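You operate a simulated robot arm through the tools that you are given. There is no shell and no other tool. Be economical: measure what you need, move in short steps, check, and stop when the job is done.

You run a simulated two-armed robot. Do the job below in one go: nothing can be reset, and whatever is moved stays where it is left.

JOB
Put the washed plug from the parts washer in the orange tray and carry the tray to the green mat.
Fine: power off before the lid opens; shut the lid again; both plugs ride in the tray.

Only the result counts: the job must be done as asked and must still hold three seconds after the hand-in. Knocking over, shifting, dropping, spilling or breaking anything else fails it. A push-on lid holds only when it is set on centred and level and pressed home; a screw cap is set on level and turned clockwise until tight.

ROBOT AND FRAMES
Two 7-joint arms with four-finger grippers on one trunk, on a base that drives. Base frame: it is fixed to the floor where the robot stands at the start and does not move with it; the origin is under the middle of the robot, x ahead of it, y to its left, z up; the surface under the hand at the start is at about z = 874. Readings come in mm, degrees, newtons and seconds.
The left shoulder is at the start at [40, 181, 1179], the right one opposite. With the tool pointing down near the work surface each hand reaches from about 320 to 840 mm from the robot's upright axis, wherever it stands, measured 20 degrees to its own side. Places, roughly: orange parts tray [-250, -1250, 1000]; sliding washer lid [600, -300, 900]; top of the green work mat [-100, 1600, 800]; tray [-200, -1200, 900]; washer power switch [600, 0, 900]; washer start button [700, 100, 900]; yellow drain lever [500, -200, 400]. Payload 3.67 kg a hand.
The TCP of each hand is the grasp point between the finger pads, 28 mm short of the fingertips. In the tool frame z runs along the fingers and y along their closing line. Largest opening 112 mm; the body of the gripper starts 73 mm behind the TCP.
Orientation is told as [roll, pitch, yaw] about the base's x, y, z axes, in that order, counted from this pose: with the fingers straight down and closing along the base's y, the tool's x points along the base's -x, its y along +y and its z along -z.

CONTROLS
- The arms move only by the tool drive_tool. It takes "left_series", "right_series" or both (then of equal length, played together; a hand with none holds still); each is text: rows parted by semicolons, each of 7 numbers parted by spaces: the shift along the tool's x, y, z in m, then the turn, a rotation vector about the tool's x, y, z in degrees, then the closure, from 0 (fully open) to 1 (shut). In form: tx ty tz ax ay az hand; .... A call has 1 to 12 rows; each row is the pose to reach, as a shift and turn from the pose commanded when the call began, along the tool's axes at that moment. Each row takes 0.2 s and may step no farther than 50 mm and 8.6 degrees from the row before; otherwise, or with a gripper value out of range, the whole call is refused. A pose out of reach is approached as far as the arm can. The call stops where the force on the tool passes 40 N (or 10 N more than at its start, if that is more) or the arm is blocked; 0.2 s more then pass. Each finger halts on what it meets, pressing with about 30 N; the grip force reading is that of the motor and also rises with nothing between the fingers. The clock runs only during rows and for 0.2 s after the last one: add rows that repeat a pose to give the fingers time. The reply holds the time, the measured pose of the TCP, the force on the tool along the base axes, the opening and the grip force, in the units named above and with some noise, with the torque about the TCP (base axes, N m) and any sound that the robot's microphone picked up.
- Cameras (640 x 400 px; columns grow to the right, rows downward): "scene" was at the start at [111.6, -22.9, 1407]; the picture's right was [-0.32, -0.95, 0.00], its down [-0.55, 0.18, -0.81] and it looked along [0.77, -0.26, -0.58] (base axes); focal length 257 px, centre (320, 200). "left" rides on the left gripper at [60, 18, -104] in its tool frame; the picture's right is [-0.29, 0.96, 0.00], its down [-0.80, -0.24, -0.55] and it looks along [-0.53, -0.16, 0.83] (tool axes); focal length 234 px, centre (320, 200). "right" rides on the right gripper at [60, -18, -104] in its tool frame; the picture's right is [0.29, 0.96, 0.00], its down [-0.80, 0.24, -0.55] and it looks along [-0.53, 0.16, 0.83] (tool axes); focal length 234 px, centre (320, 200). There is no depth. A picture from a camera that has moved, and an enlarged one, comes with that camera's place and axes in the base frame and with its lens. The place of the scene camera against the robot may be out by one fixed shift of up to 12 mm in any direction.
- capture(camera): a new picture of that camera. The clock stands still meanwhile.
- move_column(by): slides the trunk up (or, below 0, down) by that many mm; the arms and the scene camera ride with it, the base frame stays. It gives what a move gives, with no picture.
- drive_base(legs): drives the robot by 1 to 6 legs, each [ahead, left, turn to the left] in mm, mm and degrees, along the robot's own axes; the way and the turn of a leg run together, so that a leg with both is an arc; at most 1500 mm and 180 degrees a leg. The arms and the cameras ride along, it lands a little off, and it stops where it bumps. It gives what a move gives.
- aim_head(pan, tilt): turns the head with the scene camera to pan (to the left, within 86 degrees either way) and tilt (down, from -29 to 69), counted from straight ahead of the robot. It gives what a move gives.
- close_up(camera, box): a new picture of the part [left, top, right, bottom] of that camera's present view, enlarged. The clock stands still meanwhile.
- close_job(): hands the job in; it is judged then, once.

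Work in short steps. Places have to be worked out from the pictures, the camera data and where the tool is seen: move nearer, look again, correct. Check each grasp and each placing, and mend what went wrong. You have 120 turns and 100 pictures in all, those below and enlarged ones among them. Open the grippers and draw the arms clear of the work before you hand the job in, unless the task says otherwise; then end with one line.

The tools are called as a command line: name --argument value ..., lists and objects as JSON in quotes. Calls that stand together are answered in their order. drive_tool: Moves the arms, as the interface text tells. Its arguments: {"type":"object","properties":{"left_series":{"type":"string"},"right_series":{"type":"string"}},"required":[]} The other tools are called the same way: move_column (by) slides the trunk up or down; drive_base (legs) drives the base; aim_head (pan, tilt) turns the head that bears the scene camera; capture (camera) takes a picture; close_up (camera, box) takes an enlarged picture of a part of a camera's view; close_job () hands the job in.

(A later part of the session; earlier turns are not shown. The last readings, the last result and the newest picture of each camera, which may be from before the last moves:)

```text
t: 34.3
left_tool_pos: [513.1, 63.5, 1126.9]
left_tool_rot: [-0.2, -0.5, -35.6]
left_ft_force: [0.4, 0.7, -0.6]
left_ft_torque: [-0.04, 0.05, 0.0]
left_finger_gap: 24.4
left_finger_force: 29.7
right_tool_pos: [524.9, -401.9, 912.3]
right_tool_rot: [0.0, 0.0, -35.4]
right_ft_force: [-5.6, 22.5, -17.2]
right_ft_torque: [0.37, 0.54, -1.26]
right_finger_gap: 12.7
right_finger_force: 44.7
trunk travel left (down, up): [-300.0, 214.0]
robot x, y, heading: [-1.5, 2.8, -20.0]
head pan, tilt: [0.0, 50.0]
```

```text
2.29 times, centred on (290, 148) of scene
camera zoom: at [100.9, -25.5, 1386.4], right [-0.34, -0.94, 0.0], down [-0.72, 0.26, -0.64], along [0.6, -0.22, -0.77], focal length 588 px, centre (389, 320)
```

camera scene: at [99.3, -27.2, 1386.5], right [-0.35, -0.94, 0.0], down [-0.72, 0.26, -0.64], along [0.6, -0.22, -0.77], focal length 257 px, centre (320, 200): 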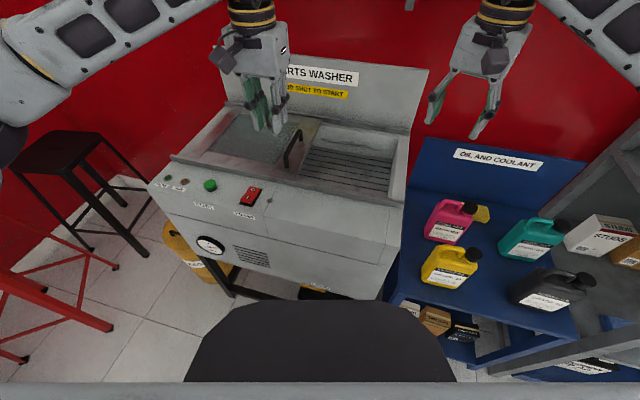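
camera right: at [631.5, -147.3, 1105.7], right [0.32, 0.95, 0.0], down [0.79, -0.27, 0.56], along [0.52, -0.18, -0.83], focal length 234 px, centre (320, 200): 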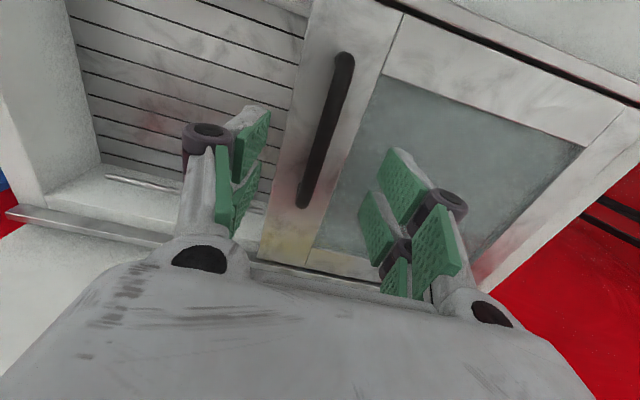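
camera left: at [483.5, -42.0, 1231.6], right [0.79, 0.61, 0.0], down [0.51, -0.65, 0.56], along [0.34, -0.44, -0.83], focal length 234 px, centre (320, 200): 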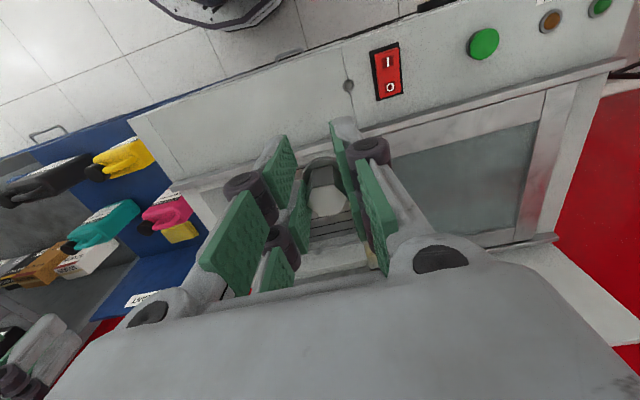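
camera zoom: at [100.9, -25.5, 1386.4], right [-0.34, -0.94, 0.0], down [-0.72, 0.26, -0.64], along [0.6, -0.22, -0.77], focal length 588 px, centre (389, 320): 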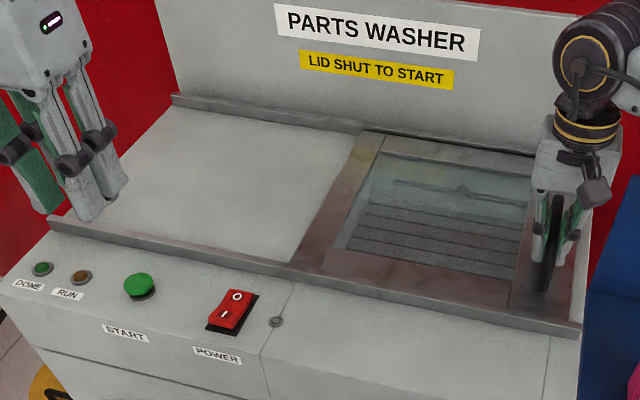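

The lid looks shut and resists at ~23 N. I push a few more mm to be sure it is home, then release and lift.

drive_tool --right_series "0 -0.002 0 0 0 0 1; 0 -0.004 0 0 0 0 1; 0 -0.007 0 0 0 0 1; 0 -0.010 0 0 0 0 1"

drive_tool --right_series "0 0 0 0 0 0 0.7; 0 0 0 0 0 0 0.5; 0 0 0 0 0 0 0.5; 0 0 -0.03 0 0 0 0.5; 0 0 -0.07 0 0 0 0.5; 0 0 -0.11 0 0 0 0.5; 0 0 -0.15 0 0 0 0.5; 0.02 0 -0.19 0 0 0 0.5; 0.05 0 -0.22 0 0 0 0.5; 0.08 0 -0.25 0 0 0 0.5; 0.11 0 -0.26 0 0 0 0.5; 0.15 0 -0.26 0 0 0 0.5"

close_up --camera "scene" --box '[230, 90, 430, 215]'

```text
t: 34.8
left_tool_pos: [512.1, 62.0, 1129.0]
left_tool_rot: [-0.2, -0.4, -35.4]
left_ft_force: [-0.7, -0.1, -1.3]
left_ft_torque: [0.03, -0.01, -0.02]
left_finger_gap: 23.9
left_finger_force: 30.2
right_tool_pos: [523.6, -400.0, 913.1]
right_tool_rot: [0.5, -0.1, -35.4]
right_ft_force: [6.8, 12.6, -3.2]
right_ft_torque: [-0.57, -0.64, -1.83]
right_finger_gap: 12.7
right_finger_force: 44.6
trunk travel left (down, up): [-300.0, 214.0]
robot x, y, heading: [2.4, -1.4, -19.9]
head pan, tilt: [0.0, 50.0]
stopped in row 2 (right hand): the force on the tool passed its limit at 41 N (the readings are from after the stop); the commanded pose is now the measured one
```

```text
t: 37.4
left_tool_pos: [511.3, 62.2, 1129.2]
left_tool_rot: [-0.2, -0.4, -35.4]
left_ft_force: [-0.5, 0.5, -0.7]
left_ft_torque: [-0.01, -0.03, 0.02]
left_finger_gap: 24.0
left_finger_force: 30.3
right_tool_pos: [397.8, -317.5, 1172.8]
right_tool_rot: [0.4, 0.0, -35.3]
right_ft_force: [0.0, 0.0, -0.9]
right_ft_torque: [0.0, 0.0, 0.02]
right_finger_gap: 55.7
right_finger_force: 0.1
trunk travel left (down, up): [-300.0, 214.0]
robot x, y, heading: [-0.9, 2.1, -20.1]
head pan, tilt: [0.0, 50.0]
```

```text
3.20 times, centred on (330, 152) of scene
camera zoom: at [98.9, -27.7, 1386.5], right [-0.34, -0.94, 0.0], down [-0.72, 0.26, -0.64], along [0.6, -0.22, -0.77], focal length 823 px, centre (288, 352)
```

zoom: 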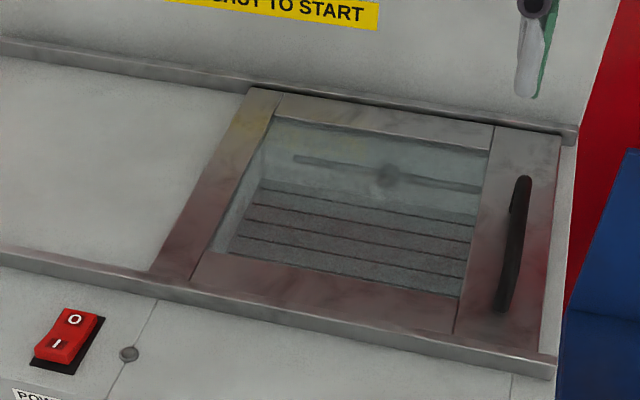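

The lid is fully shut, power is off, plug in the left hand. The parts rack front runs parallel to the washer front, so I back off 200 mm while turning to heading -35°, then look right along the rack.

drive_base --legs '[[-200, 0, -15]]'

aim_head --pan -60 --tilt 35

capture --camera "scene"

```text
t: 39.0
left_tool_pos: [333.6, 19.8, 1127.4]
left_tool_rot: [-0.2, -0.4, -50.4]
left_ft_force: [0.4, 0.5, -0.3]
left_ft_torque: [0.0, -0.03, 0.01]
left_finger_gap: 24.3
left_finger_force: 30.0
right_tool_pos: [126.3, -318.5, 1171.7]
right_tool_rot: [0.4, -0.1, -50.4]
right_ft_force: [-0.3, -0.7, 0.0]
right_ft_torque: [0.0, -0.06, 0.03]
right_finger_gap: 56.1
right_finger_force: 0.0
trunk travel left (down, up): [-300.0, 214.0]
robot x, y, heading: [-178.9, 96.3, -35.3]
head pan, tilt: [0.0, 50.0]
```

```text
t: 40.3
left_tool_pos: [334.2, 18.3, 1128.4]
left_tool_rot: [-0.2, -0.3, -50.5]
left_ft_force: [0.2, -0.4, -0.5]
left_ft_torque: [-0.01, 0.01, -0.05]
left_finger_gap: 24.2
left_finger_force: 29.6
right_tool_pos: [126.1, -317.2, 1172.3]
right_tool_rot: [0.4, 0.1, -50.4]
right_ft_force: [0.2, 0.6, -1.0]
right_ft_torque: [-0.04, 0.0, -0.02]
right_finger_gap: 56.1
right_finger_force: 0.0
trunk travel left (down, up): [-300.0, 214.0]
robot x, y, heading: [-174.9, 92.9, -35.1]
head pan, tilt: [-60.0, 35.0]
```

```text
63 pictures are left
camera scene: at [-158.7, -2.0, 1408.1], right [-1.0, 0.09, 0.0], down [0.05, 0.57, -0.82], along [-0.07, -0.82, -0.57], focal length 257 px, centre (320, 200)
```

scene: 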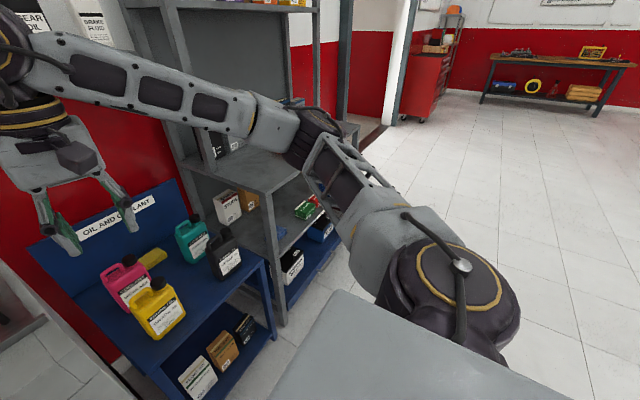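

The floor along the rack is clear. I shift about 1150 mm to the right, keeping 200 mm extra stand-off, then look at the tray.

drive_base --legs '[[0, -1150, 0]]'

aim_head --pan 0 --tilt 40

capture --camera "scene"

```text
t: 46.4
left_tool_pos: [-335.5, -931.1, 1127.6]
left_tool_rot: [-0.2, -0.4, -50.6]
left_ft_force: [0.2, 0.0, -0.6]
left_ft_torque: [0.04, 0.0, -0.03]
left_finger_gap: 23.7
left_finger_force: 29.5
right_tool_pos: [-543.6, -1267.0, 1172.1]
right_tool_rot: [0.4, 0.1, -50.5]
right_ft_force: [-0.9, 0.6, -0.4]
right_ft_torque: [-0.02, -0.01, 0.02]
right_finger_gap: 55.9
right_finger_force: 0.0
trunk travel left (down, up): [-300.0, 214.0]
robot x, y, heading: [-847.7, -856.7, -35.2]
head pan, tilt: [-60.0, 35.0]
```

```text
t: 47.7
left_tool_pos: [-335.4, -930.3, 1128.0]
left_tool_rot: [-0.2, -0.4, -50.5]
left_ft_force: [0.2, -1.0, -0.9]
left_ft_torque: [0.01, 0.02, -0.03]
left_finger_gap: 24.2
left_finger_force: 29.7
right_tool_pos: [-543.6, -1268.5, 1171.8]
right_tool_rot: [0.4, 0.1, -50.5]
right_ft_force: [0.0, -0.1, 0.1]
right_ft_torque: [0.0, 0.05, 0.0]
right_finger_gap: 56.0
right_finger_force: 0.1
trunk travel left (down, up): [-300.0, 214.0]
robot x, y, heading: [-849.3, -860.3, -35.5]
head pan, tilt: [0.0, 40.0]
```

```text
62 pictures are left
camera scene: at [-752.1, -912.8, 1400.6], right [-0.58, -0.82, 0.0], down [-0.52, 0.37, -0.77], along [0.62, -0.44, -0.64], focal length 257 px, centre (320, 200)
```

scene: 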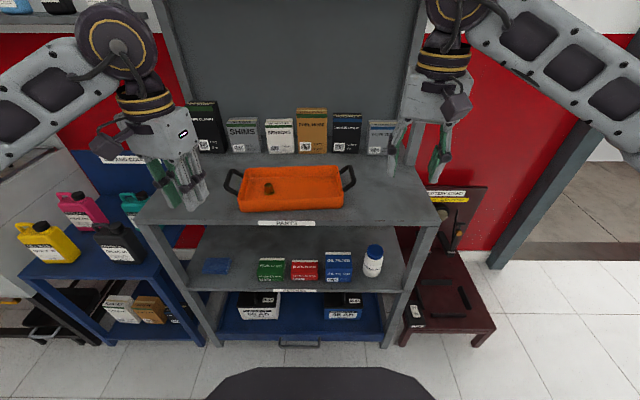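

The tray centre works out to about (-186,-1207,911), ~740 mm ahead and ~95 mm to the left. I drive in 180 mm ahead and 90 mm left.

drive_base --legs '[[180, 90, 0]]'

aim_head --pan 0 --tilt 52

capture --camera "scene"

capture --camera "left"

capture --camera "right"

```text
t: 49.3
left_tool_pos: [-134.5, -962.5, 1127.6]
left_tool_rot: [-0.1, -0.5, -50.7]
left_ft_force: [-0.2, -0.2, -1.3]
left_ft_torque: [0.01, 0.04, 0.03]
left_finger_gap: 24.0
left_finger_force: 29.8
right_tool_pos: [-344.2, -1298.0, 1172.8]
right_tool_rot: [0.4, 0.2, -50.6]
right_ft_force: [1.5, -0.2, -0.2]
right_ft_torque: [0.0, -0.02, -0.02]
right_finger_gap: 56.1
right_finger_force: 0.0
trunk travel left (down, up): [-300.0, 214.0]
robot x, y, heading: [-645.0, -887.6, -35.4]
head pan, tilt: [0.0, 40.0]
```

```text
t: 50.1
left_tool_pos: [-135.8, -962.6, 1128.4]
left_tool_rot: [-0.2, -0.5, -50.7]
left_ft_force: [0.0, -0.4, -0.6]
left_ft_torque: [0.0, -0.03, 0.01]
left_finger_gap: 24.5
left_finger_force: 30.1
right_tool_pos: [-344.1, -1298.3, 1171.7]
right_tool_rot: [0.4, 0.1, -50.5]
right_ft_force: [0.9, 0.7, -0.5]
right_ft_torque: [0.0, 0.02, -0.01]
right_finger_gap: 56.3
right_finger_force: 0.0
trunk travel left (down, up): [-300.0, 214.0]
robot x, y, heading: [-649.1, -888.3, -35.3]
head pan, tilt: [0.0, 52.0]
```

```text
61 pictures are left
camera scene: at [-559.5, -938.0, 1383.8], right [-0.58, -0.82, 0.0], down [-0.64, 0.46, -0.62], along [0.5, -0.36, -0.79], focal length 257 px, centre (320, 200)
```

scene: 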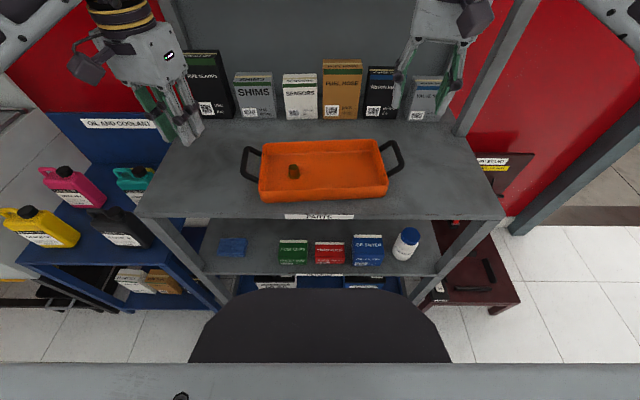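

```text
60 pictures are left
camera left: at [-160.3, -903.4, 1230.7], right [0.92, 0.38, 0.0], down [0.32, -0.76, 0.56], along [0.21, -0.52, -0.83], focal length 234 px, centre (320, 200)
```

left: 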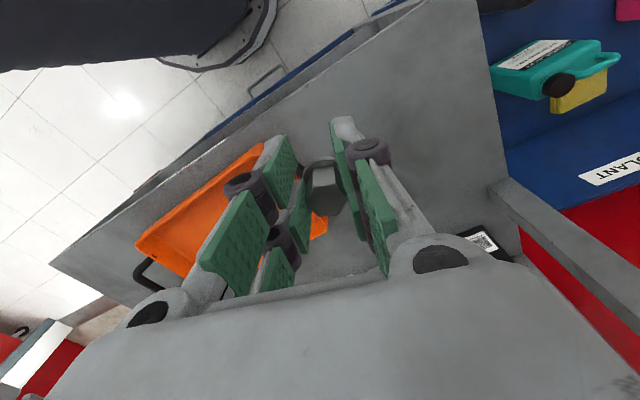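

```text
59 pictures are left
camera right: at [-396.5, -1263.6, 1276.8], right [0.56, 0.83, 0.01], down [0.69, -0.47, 0.55], along [0.46, -0.3, -0.83], focal length 234 px, centre (320, 200)
```

right: 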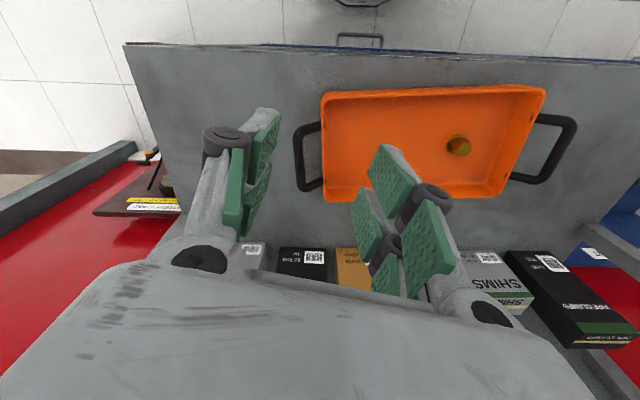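

I now see both plugs' geometry: the brass plug stands left of centre in the tray at about (-160,-1151). I'll set the washed plug right of centre, about (-214,-1225); first I move the right hand aside and bring the left over the tray.

drive_tool --right_series "-0.013 -0.04 0 0 0 0 0.5; -0.026 -0.085 0 0 0 0 0.5; -0.039 -0.13 0 0 0 0 0.5; -0.05 -0.17 0 0 0 0 0.5; -0.05 -0.17 0 0 0 0 0.5; -0.05 -0.17 0 0 0 0 0.5; -0.05 -0.17 0 0 0 0 0.5; -0.05 -0.17 0 0 0 0 0.5" --left_series "-0.01 -0.01 0 0 0 0 1; -0.025 -0.035 0 0 0 -2 1; -0.045 -0.065 0.01 0 0 -5 1; -0.065 -0.1 0.025 0 0 -8 1; -0.09 -0.135 0.04 0 0 -11 1; -0.112 -0.167 0.06 0 0 -14 1; -0.133 -0.2 0.075 0 0 -16 1; -0.153 -0.227 0.088 0 0 -17.7 1"

capture --camera "left"

close_up --camera "scene" --box '[220, 90, 428, 220]'

```text
t: 51.9
left_tool_pos: [-214.7, -1226.1, 1041.8]
left_tool_rot: [-0.3, -0.5, -32.9]
left_ft_force: [-0.1, -0.1, -0.5]
left_ft_torque: [0.01, 0.01, -0.02]
left_finger_gap: 24.1
left_finger_force: 29.6
right_tool_pos: [-443.6, -1447.0, 1170.2]
right_tool_rot: [0.5, 0.0, -50.5]
right_ft_force: [-0.2, -0.7, 0.9]
right_ft_torque: [0.07, -0.02, 0.02]
right_finger_gap: 56.0
right_finger_force: 0.2
trunk travel left (down, up): [-300.0, 214.0]
robot x, y, heading: [-644.6, -889.2, -35.4]
head pan, tilt: [0.0, 52.0]
```

```text
58 pictures are left
camera left: at [-255.6, -1177.3, 1144.6], right [0.76, 0.65, 0.0], down [0.54, -0.63, 0.56], along [0.36, -0.43, -0.83], focal length 234 px, centre (320, 200)
```

left: 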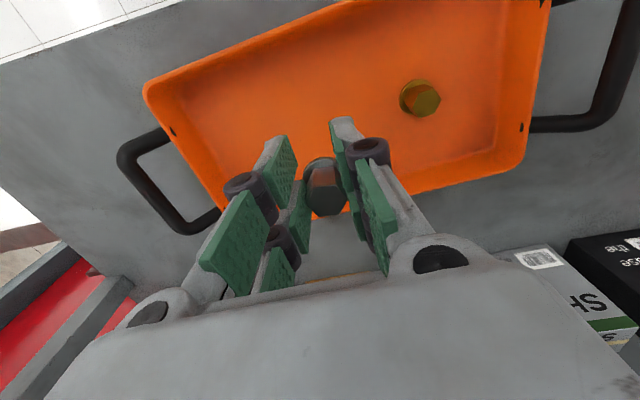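

```text
3.08 times, centred on (324, 155) of scene
camera zoom: at [-560.1, -939.3, 1383.7], right [-0.58, -0.82, 0.0], down [-0.64, 0.46, -0.61], along [0.5, -0.35, -0.79], focal length 791 px, centre (308, 338)
```

zoom: 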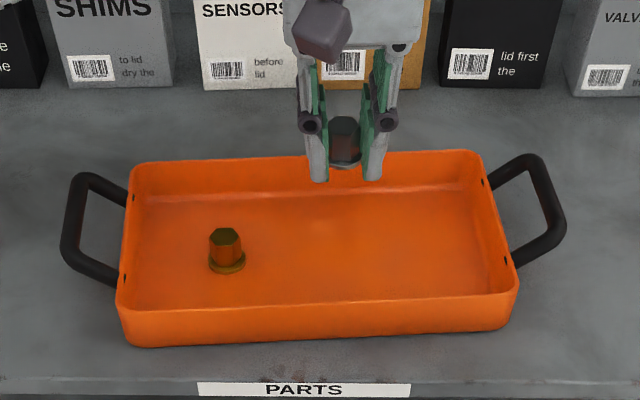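

By comparison with the brass plug (top ≈ 928), the washed plug should touch the tray floor at TCP ≈ 929. I descend to about 936 and check.

drive_tool --left_series "0 0 0.03 0 0 0 1; 0 0 0.06 0 0 0 1; 0 0 0.085 0 0 0 1; 0 0 0.1 0 0 0 1; 0 0 0.106 0 0 0 1"

close_up --camera "scene" --box '[220, 90, 428, 220]'

capture --camera "left"

```text
t: 53.1
left_tool_pos: [-214.6, -1226.0, 939.7]
left_tool_rot: [-0.7, -0.8, -33.0]
left_ft_force: [0.6, -0.3, 23.9]
left_ft_torque: [-0.15, -0.27, 0.13]
left_finger_gap: 24.3
left_finger_force: 30.6
right_tool_pos: [-446.4, -1444.0, 1172.9]
right_tool_rot: [0.4, -0.2, -50.5]
right_ft_force: [-1.8, 0.3, 0.3]
right_ft_torque: [0.0, -0.01, 0.0]
right_finger_gap: 55.9
right_finger_force: 0.1
trunk travel left (down, up): [-300.0, 214.0]
robot x, y, heading: [-645.8, -887.2, -35.1]
head pan, tilt: [0.0, 52.0]
```

```text
3.08 times, centred on (324, 155) of scene
camera zoom: at [-562.1, -936.2, 1384.3], right [-0.58, -0.82, 0.0], down [-0.64, 0.45, -0.62], along [0.5, -0.36, -0.79], focal length 791 px, centre (308, 338)
```

zoom: 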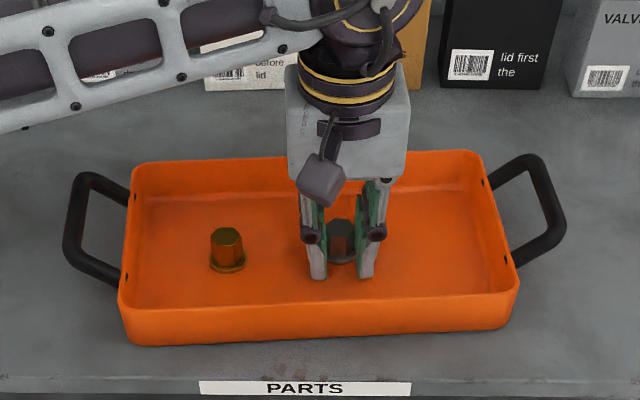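

```text
55 pictures are left
camera left: at [-256.1, -1176.2, 1042.2], right [0.76, 0.65, -0.01], down [0.54, -0.63, 0.57], along [0.36, -0.44, -0.82], focal length 234 px, centre (320, 200)
```

left: 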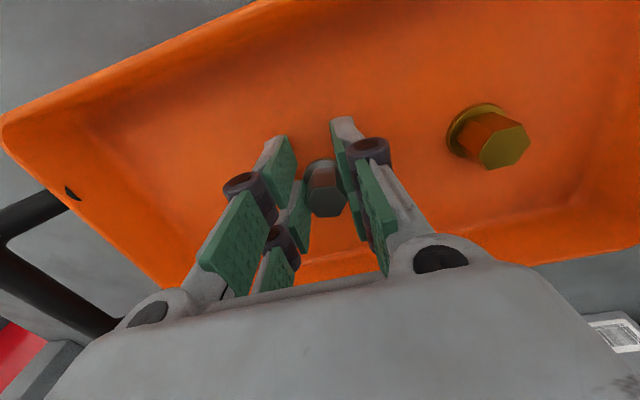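

The plug is standing on the tray floor (24 N contact). I ease up 3 mm, open to 50 mm, and lift away.

drive_tool --left_series "0 0 -0.003 0 0 0 1; 0 0 -0.003 0 0 0 0.75; 0 0 -0.003 0 0 0 0.55; 0 0 -0.003 0 0 0 0.55; 0 0 -0.02 0 0 0 0.55; 0 0 -0.05 0 0 0 0.55; 0 0 -0.09 0 0 0 0.55; 0 0 -0.13 0 0 0 0.55; 0 0 -0.17 0 0 0 0.55"

close_up --camera "scene" --box '[220, 90, 428, 220]'

capture --camera "left"

```text
t: 55.1
left_tool_pos: [-213.4, -1223.8, 1105.4]
left_tool_rot: [-0.3, -0.3, -33.0]
left_ft_force: [0.2, -0.2, 0.4]
left_ft_torque: [-0.03, -0.01, -0.01]
left_finger_gap: 50.3
left_finger_force: 0.1
right_tool_pos: [-445.8, -1445.3, 1171.4]
right_tool_rot: [0.5, 0.1, -50.5]
right_ft_force: [0.2, -0.1, -0.2]
right_ft_torque: [0.0, 0.0, 0.03]
right_finger_gap: 56.0
right_finger_force: 0.0
trunk travel left (down, up): [-300.0, 214.0]
robot x, y, heading: [-645.4, -884.1, -35.0]
head pan, tilt: [0.0, 52.0]
```

```text
3.08 times, centred on (324, 155) of scene
camera zoom: at [-560.8, -937.9, 1383.8], right [-0.58, -0.82, 0.0], down [-0.64, 0.46, -0.62], along [0.5, -0.36, -0.79], focal length 791 px, centre (308, 338)
```

zoom: 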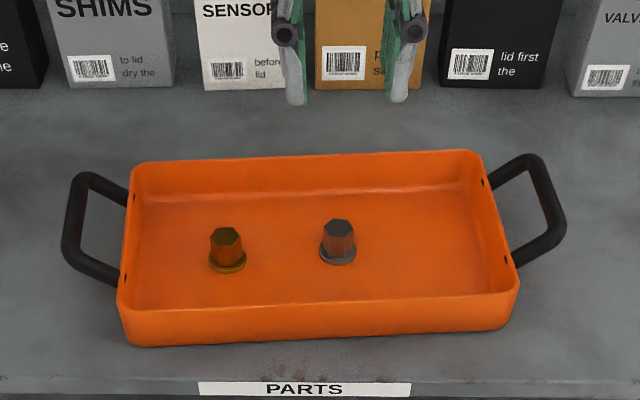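

```text
53 pictures are left
camera left: at [-254.9, -1174.9, 1208.3], right [0.76, 0.65, 0.0], down [0.54, -0.63, 0.56], along [0.36, -0.43, -0.83], focal length 234 px, centre (320, 200)
```

left: 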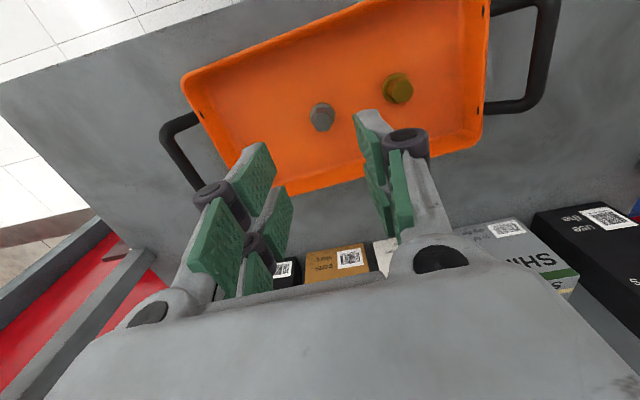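

Both plugs stand in the tray. The tray's yaw computes to about -32°; now I bring both hands above the handles (left ≈(-97,-1043), right ≈(-298,-1360)) with a narrow opening, and look.

drive_tool --left_series "0 0.036 0 0 0 -0.2 0.6; 0 0.072 0 0 0 -0.4 0.6; 0 0.108 0 0 0 -0.6 0.6; 0.001 0.144 0.01 0 0 -0.8 0.6; 0.001 0.18 0.025 0 0 -1 0.6; 0.001 0.215 0.04 0 0 -1 0.6" --right_series "-0.005 0.028 0.01 0 0 -3 0.6; -0.01 0.056 0.025 0 0 -6 0.6; -0.015 0.084 0.045 0 0 -9 0.6; -0.02 0.112 0.065 0 0 -12 0.6; -0.025 0.14 0.09 0 0 -15 0.6; -0.0285 0.168 0.111 0 0 -18.5 0.6"

capture --camera "left"

capture --camera "right"

close_up --camera "scene" --box '[220, 90, 428, 220]'

```text
t: 56.5
left_tool_pos: [-97.4, -1042.2, 1064.1]
left_tool_rot: [-0.4, -0.3, -32.0]
left_ft_force: [-0.4, 0.9, 0.5]
left_ft_torque: [-0.02, 0.02, 0.04]
left_finger_gap: 45.0
left_finger_force: 0.0
right_tool_pos: [-293.1, -1358.5, 1061.1]
right_tool_rot: [0.2, -0.1, -32.0]
right_ft_force: [0.6, -0.4, -0.7]
right_ft_torque: [-0.05, 0.05, 0.01]
right_finger_gap: 44.9
right_finger_force: 0.0
trunk travel left (down, up): [-300.0, 214.0]
robot x, y, heading: [-646.8, -890.5, -35.3]
head pan, tilt: [0.0, 52.0]
```

```text
52 pictures are left
camera left: at [-139.1, -994.5, 1167.5], right [0.75, 0.66, -0.01], down [0.55, -0.62, 0.56], along [0.37, -0.42, -0.83], focal length 234 px, centre (320, 200)
```

left: 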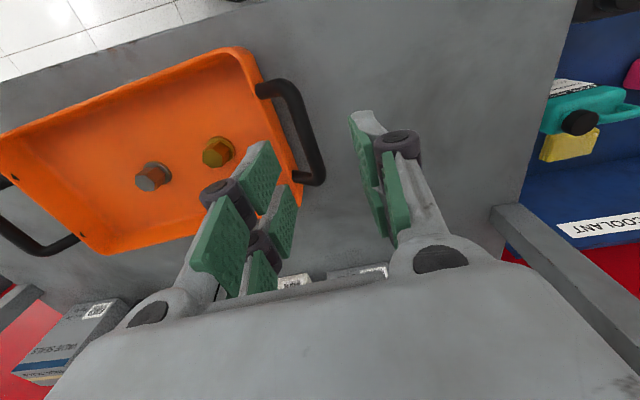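

```text
51 pictures are left
camera right: at [-354.8, -1341.0, 1165.6], right [0.26, 0.96, 0.0], down [0.8, -0.22, 0.56], along [0.54, -0.14, -0.83], focal length 234 px, centre (320, 200)
```

right: 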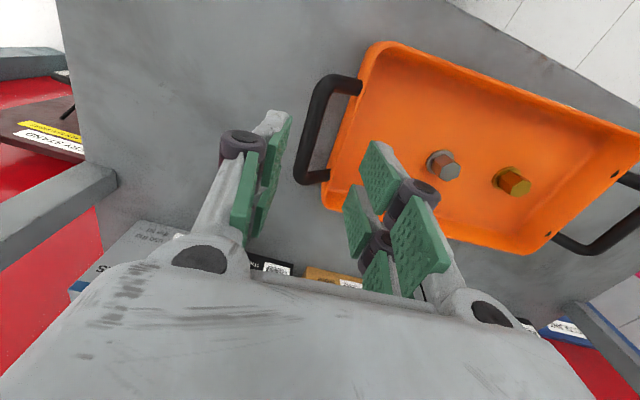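

```text
3.08 times, centred on (324, 155) of scene
camera zoom: at [-558.2, -936.3, 1383.7], right [-0.58, -0.82, 0.0], down [-0.64, 0.46, -0.62], along [0.5, -0.36, -0.79], focal length 791 px, centre (308, 338)
```

zoom: 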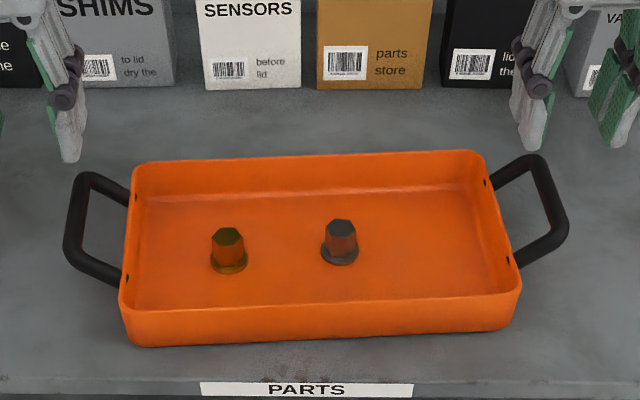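

Triangulated: left bar ≈(-103.5,-1052.5,968), right bar ≈(-294,-1364,967). I correct sideways, narrow to ~31 mm and lower until the tips are just above the bars, then check.

drive_tool --left_series "0 -0.006 0.02 0 0 0 0.72; 0 -0.012 0.04 0 0 0 0.72; 0 -0.012 0.057 0 0 0 0.72" --right_series "-0.001 -0.003 0.02 0 0 0 0.72; -0.002 -0.005 0.04 0 0 0 0.72; -0.002 -0.005 0.054 0 0 0 0.72"

capture --camera "left"

capture --camera "right"

close_up --camera "scene" --box '[220, 90, 428, 220]'

```text
t: 57.3
left_tool_pos: [-103.8, -1055.2, 1007.6]
left_tool_rot: [-0.3, -0.4, -32.0]
left_ft_force: [0.2, -0.6, -0.3]
left_ft_torque: [0.01, 0.01, -0.01]
left_finger_gap: 31.4
left_finger_force: 0.1
right_tool_pos: [-296.8, -1364.7, 1007.4]
right_tool_rot: [0.3, -0.2, -32.0]
right_ft_force: [-0.4, -0.3, 0.4]
right_ft_torque: [0.01, 0.02, 0.01]
right_finger_gap: 31.6
right_finger_force: 0.1
trunk travel left (down, up): [-300.0, 214.0]
robot x, y, heading: [-649.1, -886.0, -35.4]
head pan, tilt: [0.0, 52.0]
```

```text
49 pictures are left
camera left: at [-146.2, -1007.1, 1110.8], right [0.75, 0.66, 0.0], down [0.55, -0.62, 0.56], along [0.37, -0.42, -0.83], focal length 234 px, centre (320, 200)
```

left: 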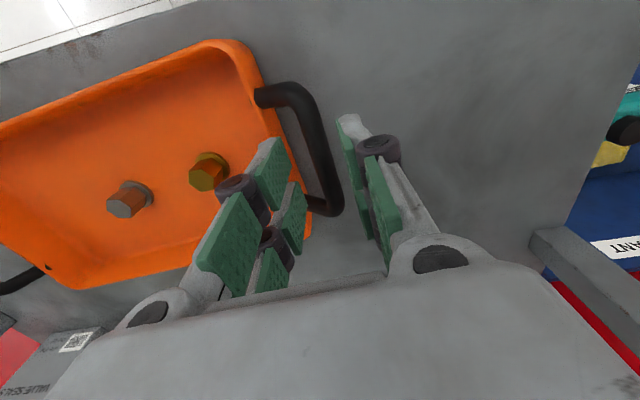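

```text
48 pictures are left
camera right: at [-357.7, -1348.4, 1111.9], right [0.26, 0.96, 0.01], down [0.8, -0.22, 0.56], along [0.54, -0.14, -0.83], focal length 234 px, centre (320, 200)
```

right: 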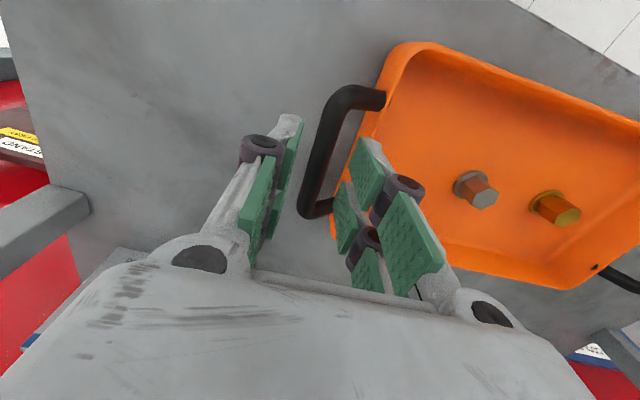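

```text
3.08 times, centred on (324, 155) of scene
camera zoom: at [-560.0, -938.2, 1383.8], right [-0.58, -0.82, 0.0], down [-0.64, 0.46, -0.62], along [0.5, -0.36, -0.79], focal length 791 px, centre (308, 338)
```

zoom: 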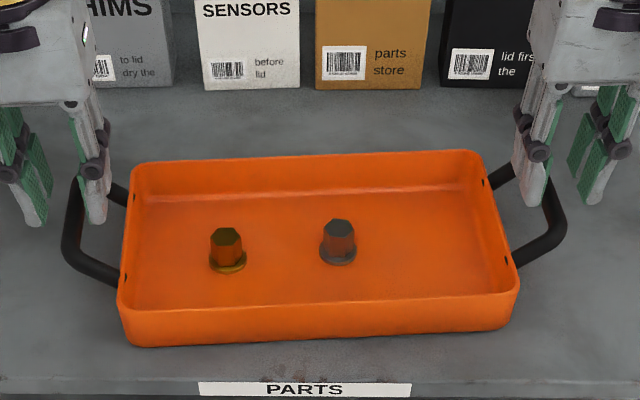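

Both finger pairs straddle the bars well (within ~2 mm). I lower to TCP ≈ 965 and look before closing.

drive_tool --left_series "0 0.001 0.015 0 0 0 0.72; 0 0.001 0.03 0 0 0 0.72; 0 0.001 0.042 0 0 0 0.72" --right_series "0 0.002 0.015 0 0 0 0.72; 0 0.002 0.03 0 0 0 0.72; 0 0.002 0.042 0 0 0 0.72"

capture --camera "left"

capture --camera "right"

close_up --camera "scene" --box '[220, 90, 428, 220]'

```text
t: 58.1
left_tool_pos: [-102.9, -1054.5, 965.7]
left_tool_rot: [-0.3, -0.5, -32.0]
left_ft_force: [0.3, 0.8, 0.7]
left_ft_torque: [0.02, 0.0, -0.01]
left_finger_gap: 31.4
left_finger_force: 0.0
right_tool_pos: [-295.6, -1364.5, 965.4]
right_tool_rot: [0.4, 0.0, -32.1]
right_ft_force: [-0.4, -0.2, 0.4]
right_ft_torque: [-0.03, 0.0, 0.01]
right_finger_gap: 31.3
right_finger_force: 0.1
trunk travel left (down, up): [-300.0, 214.0]
robot x, y, heading: [-646.0, -887.1, -35.4]
head pan, tilt: [0.0, 52.0]
```

```text
46 pictures are left
camera left: at [-145.1, -1006.0, 1068.5], right [0.75, 0.66, 0.0], down [0.55, -0.62, 0.56], along [0.37, -0.42, -0.83], focal length 234 px, centre (320, 200)
```

left: 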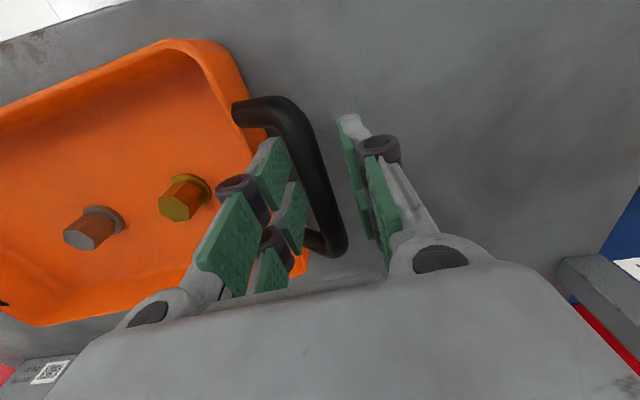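

```text
45 pictures are left
camera right: at [-355.8, -1346.7, 1069.6], right [0.26, 0.96, 0.01], down [0.8, -0.22, 0.56], along [0.54, -0.14, -0.83], focal length 234 px, centre (320, 200)
```

right: 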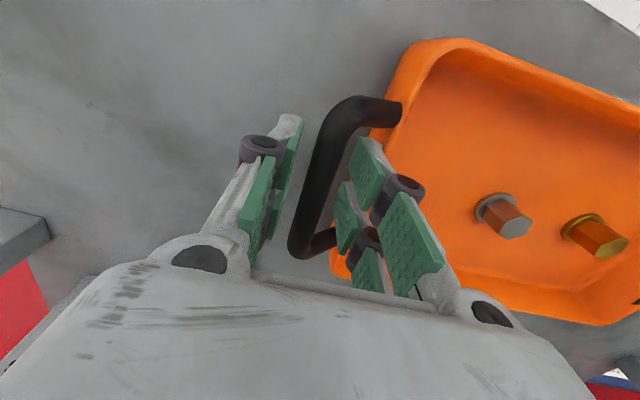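

```text
3.08 times, centred on (324, 155) of scene
camera zoom: at [-559.8, -938.1, 1383.8], right [-0.58, -0.82, 0.0], down [-0.64, 0.46, -0.62], along [0.5, -0.36, -0.79], focal length 791 px, centre (308, 338)
```

zoom: 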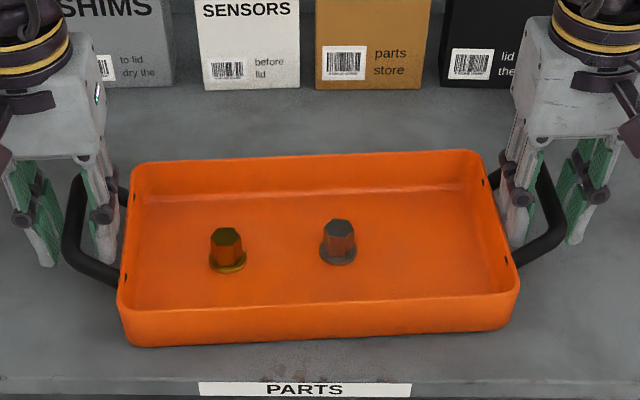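

The bars sit between both pads, near TCP height or slightly below. I lower 6 mm more and close both hands together.

drive_tool --left_series "0 0 0.006 0 0 0 0.72; 0 0 0.006 0 0 0 0.85; 0 0 0.006 0 0 0 1; 0 0 0.006 0 0 0 1" --right_series "0 0 0.006 0 0 0 0.72; 0 0 0.006 0 0 0 0.85; 0 0 0.006 0 0 0 1; 0 0 0.006 0 0 0 1"

capture --camera "left"

capture --camera "right"

```text
t: 59.1
left_tool_pos: [-102.6, -1055.3, 959.3]
left_tool_rot: [-0.2, -0.2, -32.0]
left_ft_force: [1.7, -0.8, -0.2]
left_ft_torque: [0.01, 0.03, -0.83]
left_finger_gap: 12.6
left_finger_force: 29.8
right_tool_pos: [-295.2, -1363.8, 960.7]
right_tool_rot: [0.3, -0.1, -32.0]
right_ft_force: [-1.1, -1.1, 0.3]
right_ft_torque: [-0.16, -0.35, 1.25]
right_finger_gap: 12.6
right_finger_force: 30.2
trunk travel left (down, up): [-300.0, 214.0]
robot x, y, heading: [-645.4, -888.6, -35.2]
head pan, tilt: [0.0, 52.0]
```

```text
43 pictures are left
camera left: at [-145.4, -1006.0, 1062.8], right [0.75, 0.66, 0.0], down [0.55, -0.62, 0.56], along [0.37, -0.42, -0.83], focal length 234 px, centre (320, 200)
```

left: 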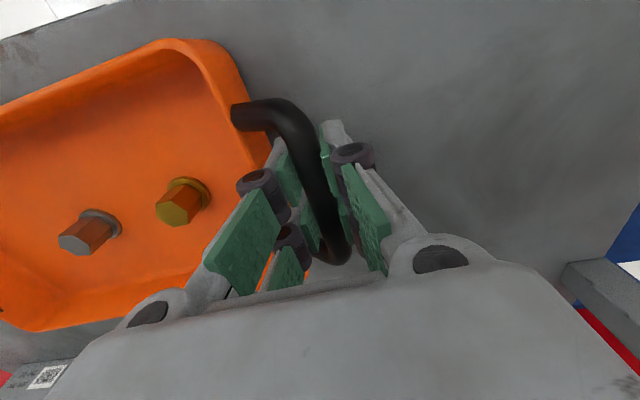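

```text
42 pictures are left
camera right: at [-355.8, -1346.9, 1063.8], right [0.26, 0.96, 0.01], down [0.8, -0.22, 0.56], along [0.54, -0.14, -0.83], focal length 234 px, centre (320, 200)
```

right: 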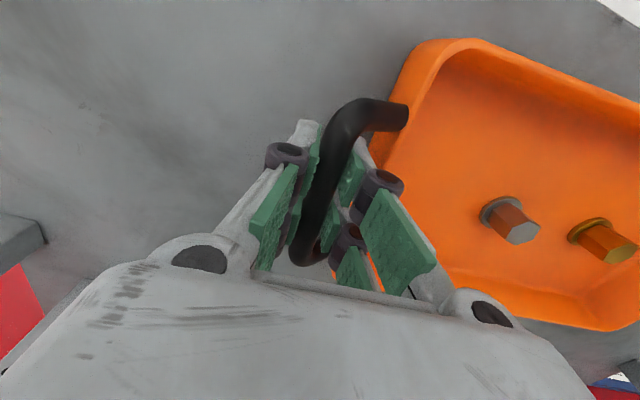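

Both bars are gripped (12.6 mm). I raise the trunk 70 mm so both hands lift together, then check.

move_column --by 70

capture --camera "scene"

```text
t: 60.1
left_tool_pos: [-102.7, -1054.3, 1028.7]
left_tool_rot: [-0.3, -0.3, -32.0]
left_ft_force: [2.3, -1.4, -2.7]
left_ft_torque: [0.08, 0.06, -0.86]
left_finger_gap: 12.5
left_finger_force: 30.5
right_tool_pos: [-294.3, -1364.9, 1028.2]
right_tool_rot: [0.4, 0.0, -32.0]
right_ft_force: [-1.0, -0.4, -2.4]
right_ft_torque: [0.03, -0.07, 1.25]
right_finger_gap: 12.7
right_finger_force: 29.7
trunk travel left (down, up): [-370.0, 144.0]
robot x, y, heading: [-648.3, -889.3, -35.5]
head pan, tilt: [0.0, 52.0]
```

```text
41 pictures are left
camera scene: at [-559.6, -938.3, 1453.3], right [-0.58, -0.82, 0.0], down [-0.64, 0.46, -0.62], along [0.5, -0.36, -0.79], focal length 257 px, centre (320, 200)
```

scene: 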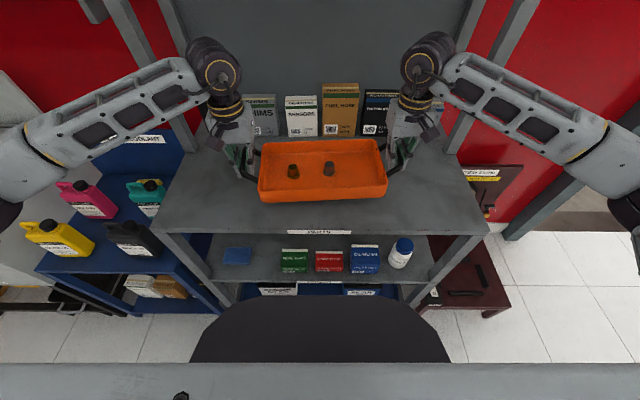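

The tray is lifted level (≈2.5 N per hand) with both plugs standing. Before backing off I look left and right for obstacles behind.

aim_head --pan 86 --tilt 30

capture --camera "scene"

aim_head --pan -86 --tilt 30

capture --camera "scene"

```text
t: 61.8
left_tool_pos: [-102.2, -1054.2, 1029.0]
left_tool_rot: [-0.3, -0.3, -32.1]
left_ft_force: [0.9, 0.3, -1.8]
left_ft_torque: [-0.06, -0.05, -0.83]
left_finger_gap: 12.4
left_finger_force: 30.4
right_tool_pos: [-296.1, -1363.8, 1029.7]
right_tool_rot: [0.4, 0.0, -32.0]
right_ft_force: [-1.7, 0.1, -2.5]
right_ft_torque: [0.05, 0.07, 1.26]
right_finger_gap: 12.5
right_finger_force: 30.5
trunk travel left (down, up): [-370.0, 144.0]
robot x, y, heading: [-644.3, -884.7, -35.0]
head pan, tilt: [85.9, 30.0]
```

```text
40 pictures are left
camera scene: at [-563.4, -825.0, 1485.5], right [0.77, -0.64, 0.0], down [-0.32, -0.39, -0.87], along [0.55, 0.67, -0.5], focal length 257 px, centre (320, 200)
```

scene: 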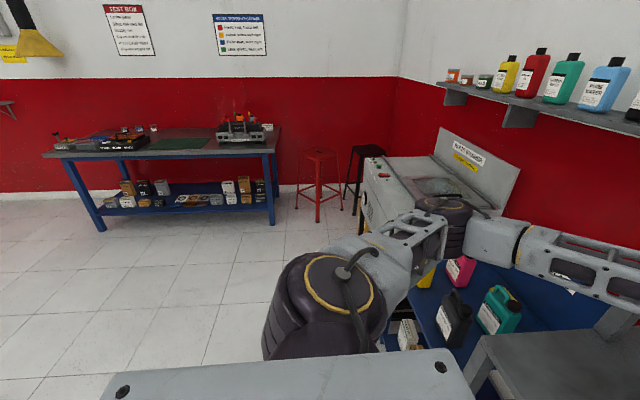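

```text
t: 64.3
left_tool_pos: [-102.8, -1054.6, 1029.6]
left_tool_rot: [-0.3, -0.3, -32.0]
left_ft_force: [0.9, -0.8, -1.9]
left_ft_torque: [0.06, 0.06, -0.87]
left_finger_gap: 12.4
left_finger_force: 30.0
right_tool_pos: [-295.1, -1363.3, 1029.3]
right_tool_rot: [0.4, 0.1, -32.1]
right_ft_force: [-1.0, 0.8, -2.8]
right_ft_torque: [-0.01, -0.06, 1.25]
right_finger_gap: 12.7
right_finger_force: 30.2
trunk travel left (down, up): [-370.0, 144.0]
robot x, y, heading: [-645.0, -889.5, -35.3]
head pan, tilt: [-85.9, 30.0]
```

```text
39 pictures are left
camera scene: at [-667.8, -972.2, 1485.6], right [-0.85, 0.52, 0.0], down [0.26, 0.43, -0.87], along [-0.45, -0.74, -0.5], focal length 257 px, centre (320, 200)
```

scene: 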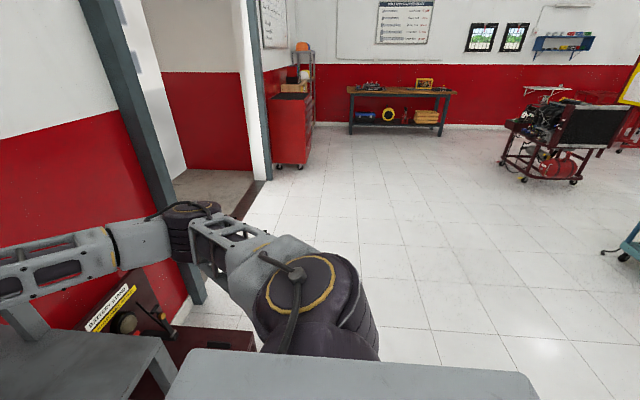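

The floor behind and towards the bench is open. I back off 550 mm and turn 90° left toward the bench.

drive_base --legs '[[-550, 0, 0], [0, 0, 90]]'

aim_head --pan 0 --tilt 30

capture --camera "scene"

```text
t: 71.8
left_tool_pos: [-926.7, -27.7, 1029.1]
left_tool_rot: [-0.3, -0.3, 58.2]
left_ft_force: [0.5, 1.1, -2.5]
left_ft_torque: [-0.05, 0.03, -0.82]
left_finger_gap: 12.3
left_finger_force: 29.9
right_tool_pos: [-617.4, -218.1, 1029.3]
right_tool_rot: [0.4, 0.1, 58.1]
right_ft_force: [-0.6, -0.5, -1.8]
right_ft_torque: [0.01, 0.01, 1.26]
right_finger_gap: 12.8
right_finger_force: 30.0
trunk travel left (down, up): [-370.0, 144.0]
robot x, y, heading: [-1098.0, -569.8, 54.6]
head pan, tilt: [-85.9, 30.0]
```

```text
t: 73.4
left_tool_pos: [-928.1, -27.2, 1029.1]
left_tool_rot: [-0.3, -0.4, 58.2]
left_ft_force: [0.0, 1.8, -2.8]
left_ft_torque: [-0.1, 0.04, -0.85]
left_finger_gap: 12.3
left_finger_force: 30.5
right_tool_pos: [-618.5, -216.3, 1028.0]
right_tool_rot: [0.3, 0.0, 58.1]
right_ft_force: [0.3, -1.1, -1.5]
right_ft_torque: [0.0, 0.0, 1.27]
right_finger_gap: 12.6
right_finger_force: 30.0
trunk travel left (down, up): [-370.0, 144.0]
robot x, y, heading: [-1093.6, -566.6, 54.9]
head pan, tilt: [0.0, 30.0]
```

```text
38 pictures are left
camera scene: at [-1020.8, -474.0, 1485.5], right [0.82, -0.58, 0.0], down [-0.29, -0.41, -0.87], along [0.5, 0.71, -0.5], focal length 257 px, centre (320, 200)
```

scene: 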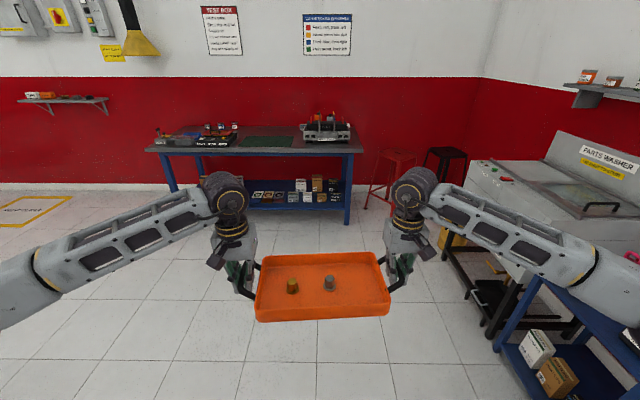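

The mat is ~2350 mm ahead and ~468 mm left, agreeing with the first estimate. I drive 1350 ahead and 465 left, and look again.

drive_base --legs '[[1350, 465, 0]]'

aim_head --pan 0 --tilt 38

capture --camera "scene"

```text
t: 80.5
left_tool_pos: [-530.2, 1351.7, 1030.3]
left_tool_rot: [-0.3, -0.3, 58.3]
left_ft_force: [0.4, 1.7, -1.9]
left_ft_torque: [-0.01, 0.01, -0.92]
left_finger_gap: 12.5
left_finger_force: 29.8
right_tool_pos: [-218.9, 1161.6, 1028.2]
right_tool_rot: [0.3, -0.1, 58.3]
right_ft_force: [-0.6, -1.4, -2.3]
right_ft_torque: [0.01, 0.03, 1.23]
right_finger_gap: 12.5
right_finger_force: 30.1
trunk travel left (down, up): [-370.0, 144.0]
robot x, y, heading: [-695.9, 806.5, 55.2]
head pan, tilt: [0.0, 30.0]
```

```text
t: 81.2
left_tool_pos: [-530.6, 1352.0, 1029.1]
left_tool_rot: [-0.4, -0.3, 58.4]
left_ft_force: [-0.2, 1.9, -2.7]
left_ft_torque: [-0.04, 0.0, -0.84]
left_finger_gap: 12.2
left_finger_force: 30.0
right_tool_pos: [-220.2, 1161.6, 1029.1]
right_tool_rot: [0.5, -0.1, 58.4]
right_ft_force: [0.8, -1.2, -1.9]
right_ft_torque: [-0.01, 0.03, 1.25]
right_finger_gap: 12.5
right_finger_force: 30.2
trunk travel left (down, up): [-370.0, 144.0]
robot x, y, heading: [-689.1, 809.4, 55.0]
head pan, tilt: [0.0, 38.0]
```

```text
37 pictures are left
camera scene: at [-623.9, 900.4, 1473.2], right [0.82, -0.57, 0.0], down [-0.35, -0.51, -0.79], along [0.45, 0.65, -0.62], focal length 257 px, centre (320, 200)
```

scene: 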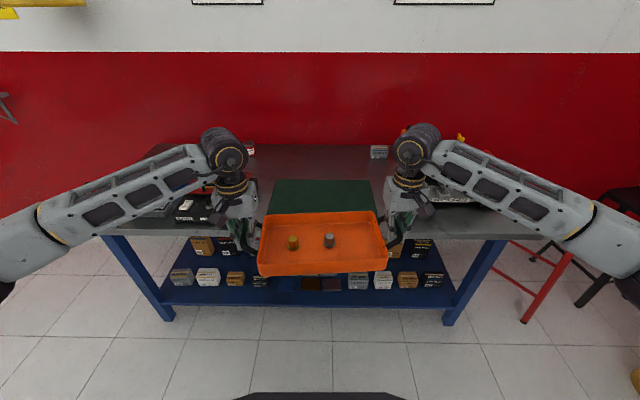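

I zoom in on the mat and its neighbours to check clearances.

close_up --camera "scene" --box '[140, 110, 500, 335]'

capture --camera "left"

capture --camera "right"

```text
1.78 times, centred on (320, 222) of scene
camera zoom: at [-623.9, 900.4, 1473.2], right [0.82, -0.57, 0.0], down [-0.35, -0.51, -0.79], along [0.45, 0.65, -0.62], focal length 457 px, centre (320, 160)
```

zoom: 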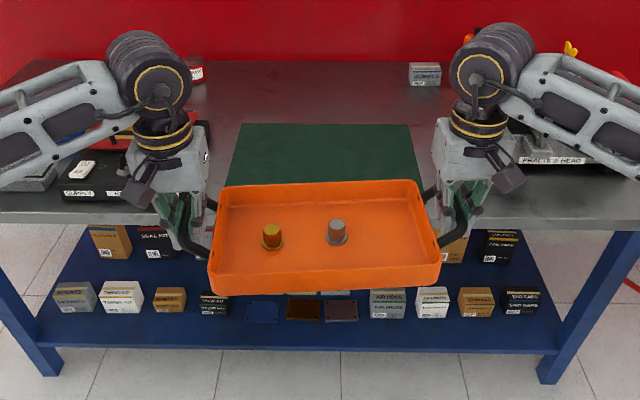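

```text
35 pictures are left
camera left: at [-578.5, 1310.3, 1132.1], right [-0.66, 0.75, 0.0], down [0.62, 0.55, 0.56], along [0.42, 0.37, -0.83], focal length 234 px, centre (320, 200)
```

left: 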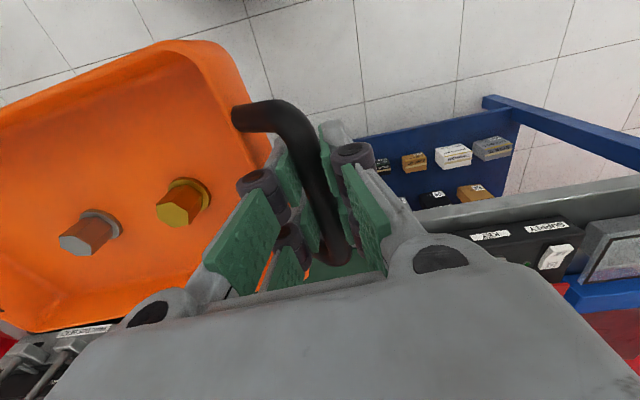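

```text
34 pictures are left
camera right: at [-234.9, 1101.7, 1133.1], right [-0.97, 0.26, 0.01], down [0.22, 0.8, 0.56], along [0.14, 0.54, -0.83], focal length 234 px, centre (320, 200)
```

right: 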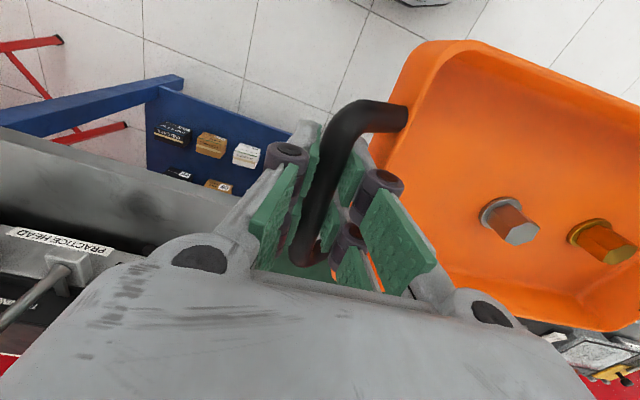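

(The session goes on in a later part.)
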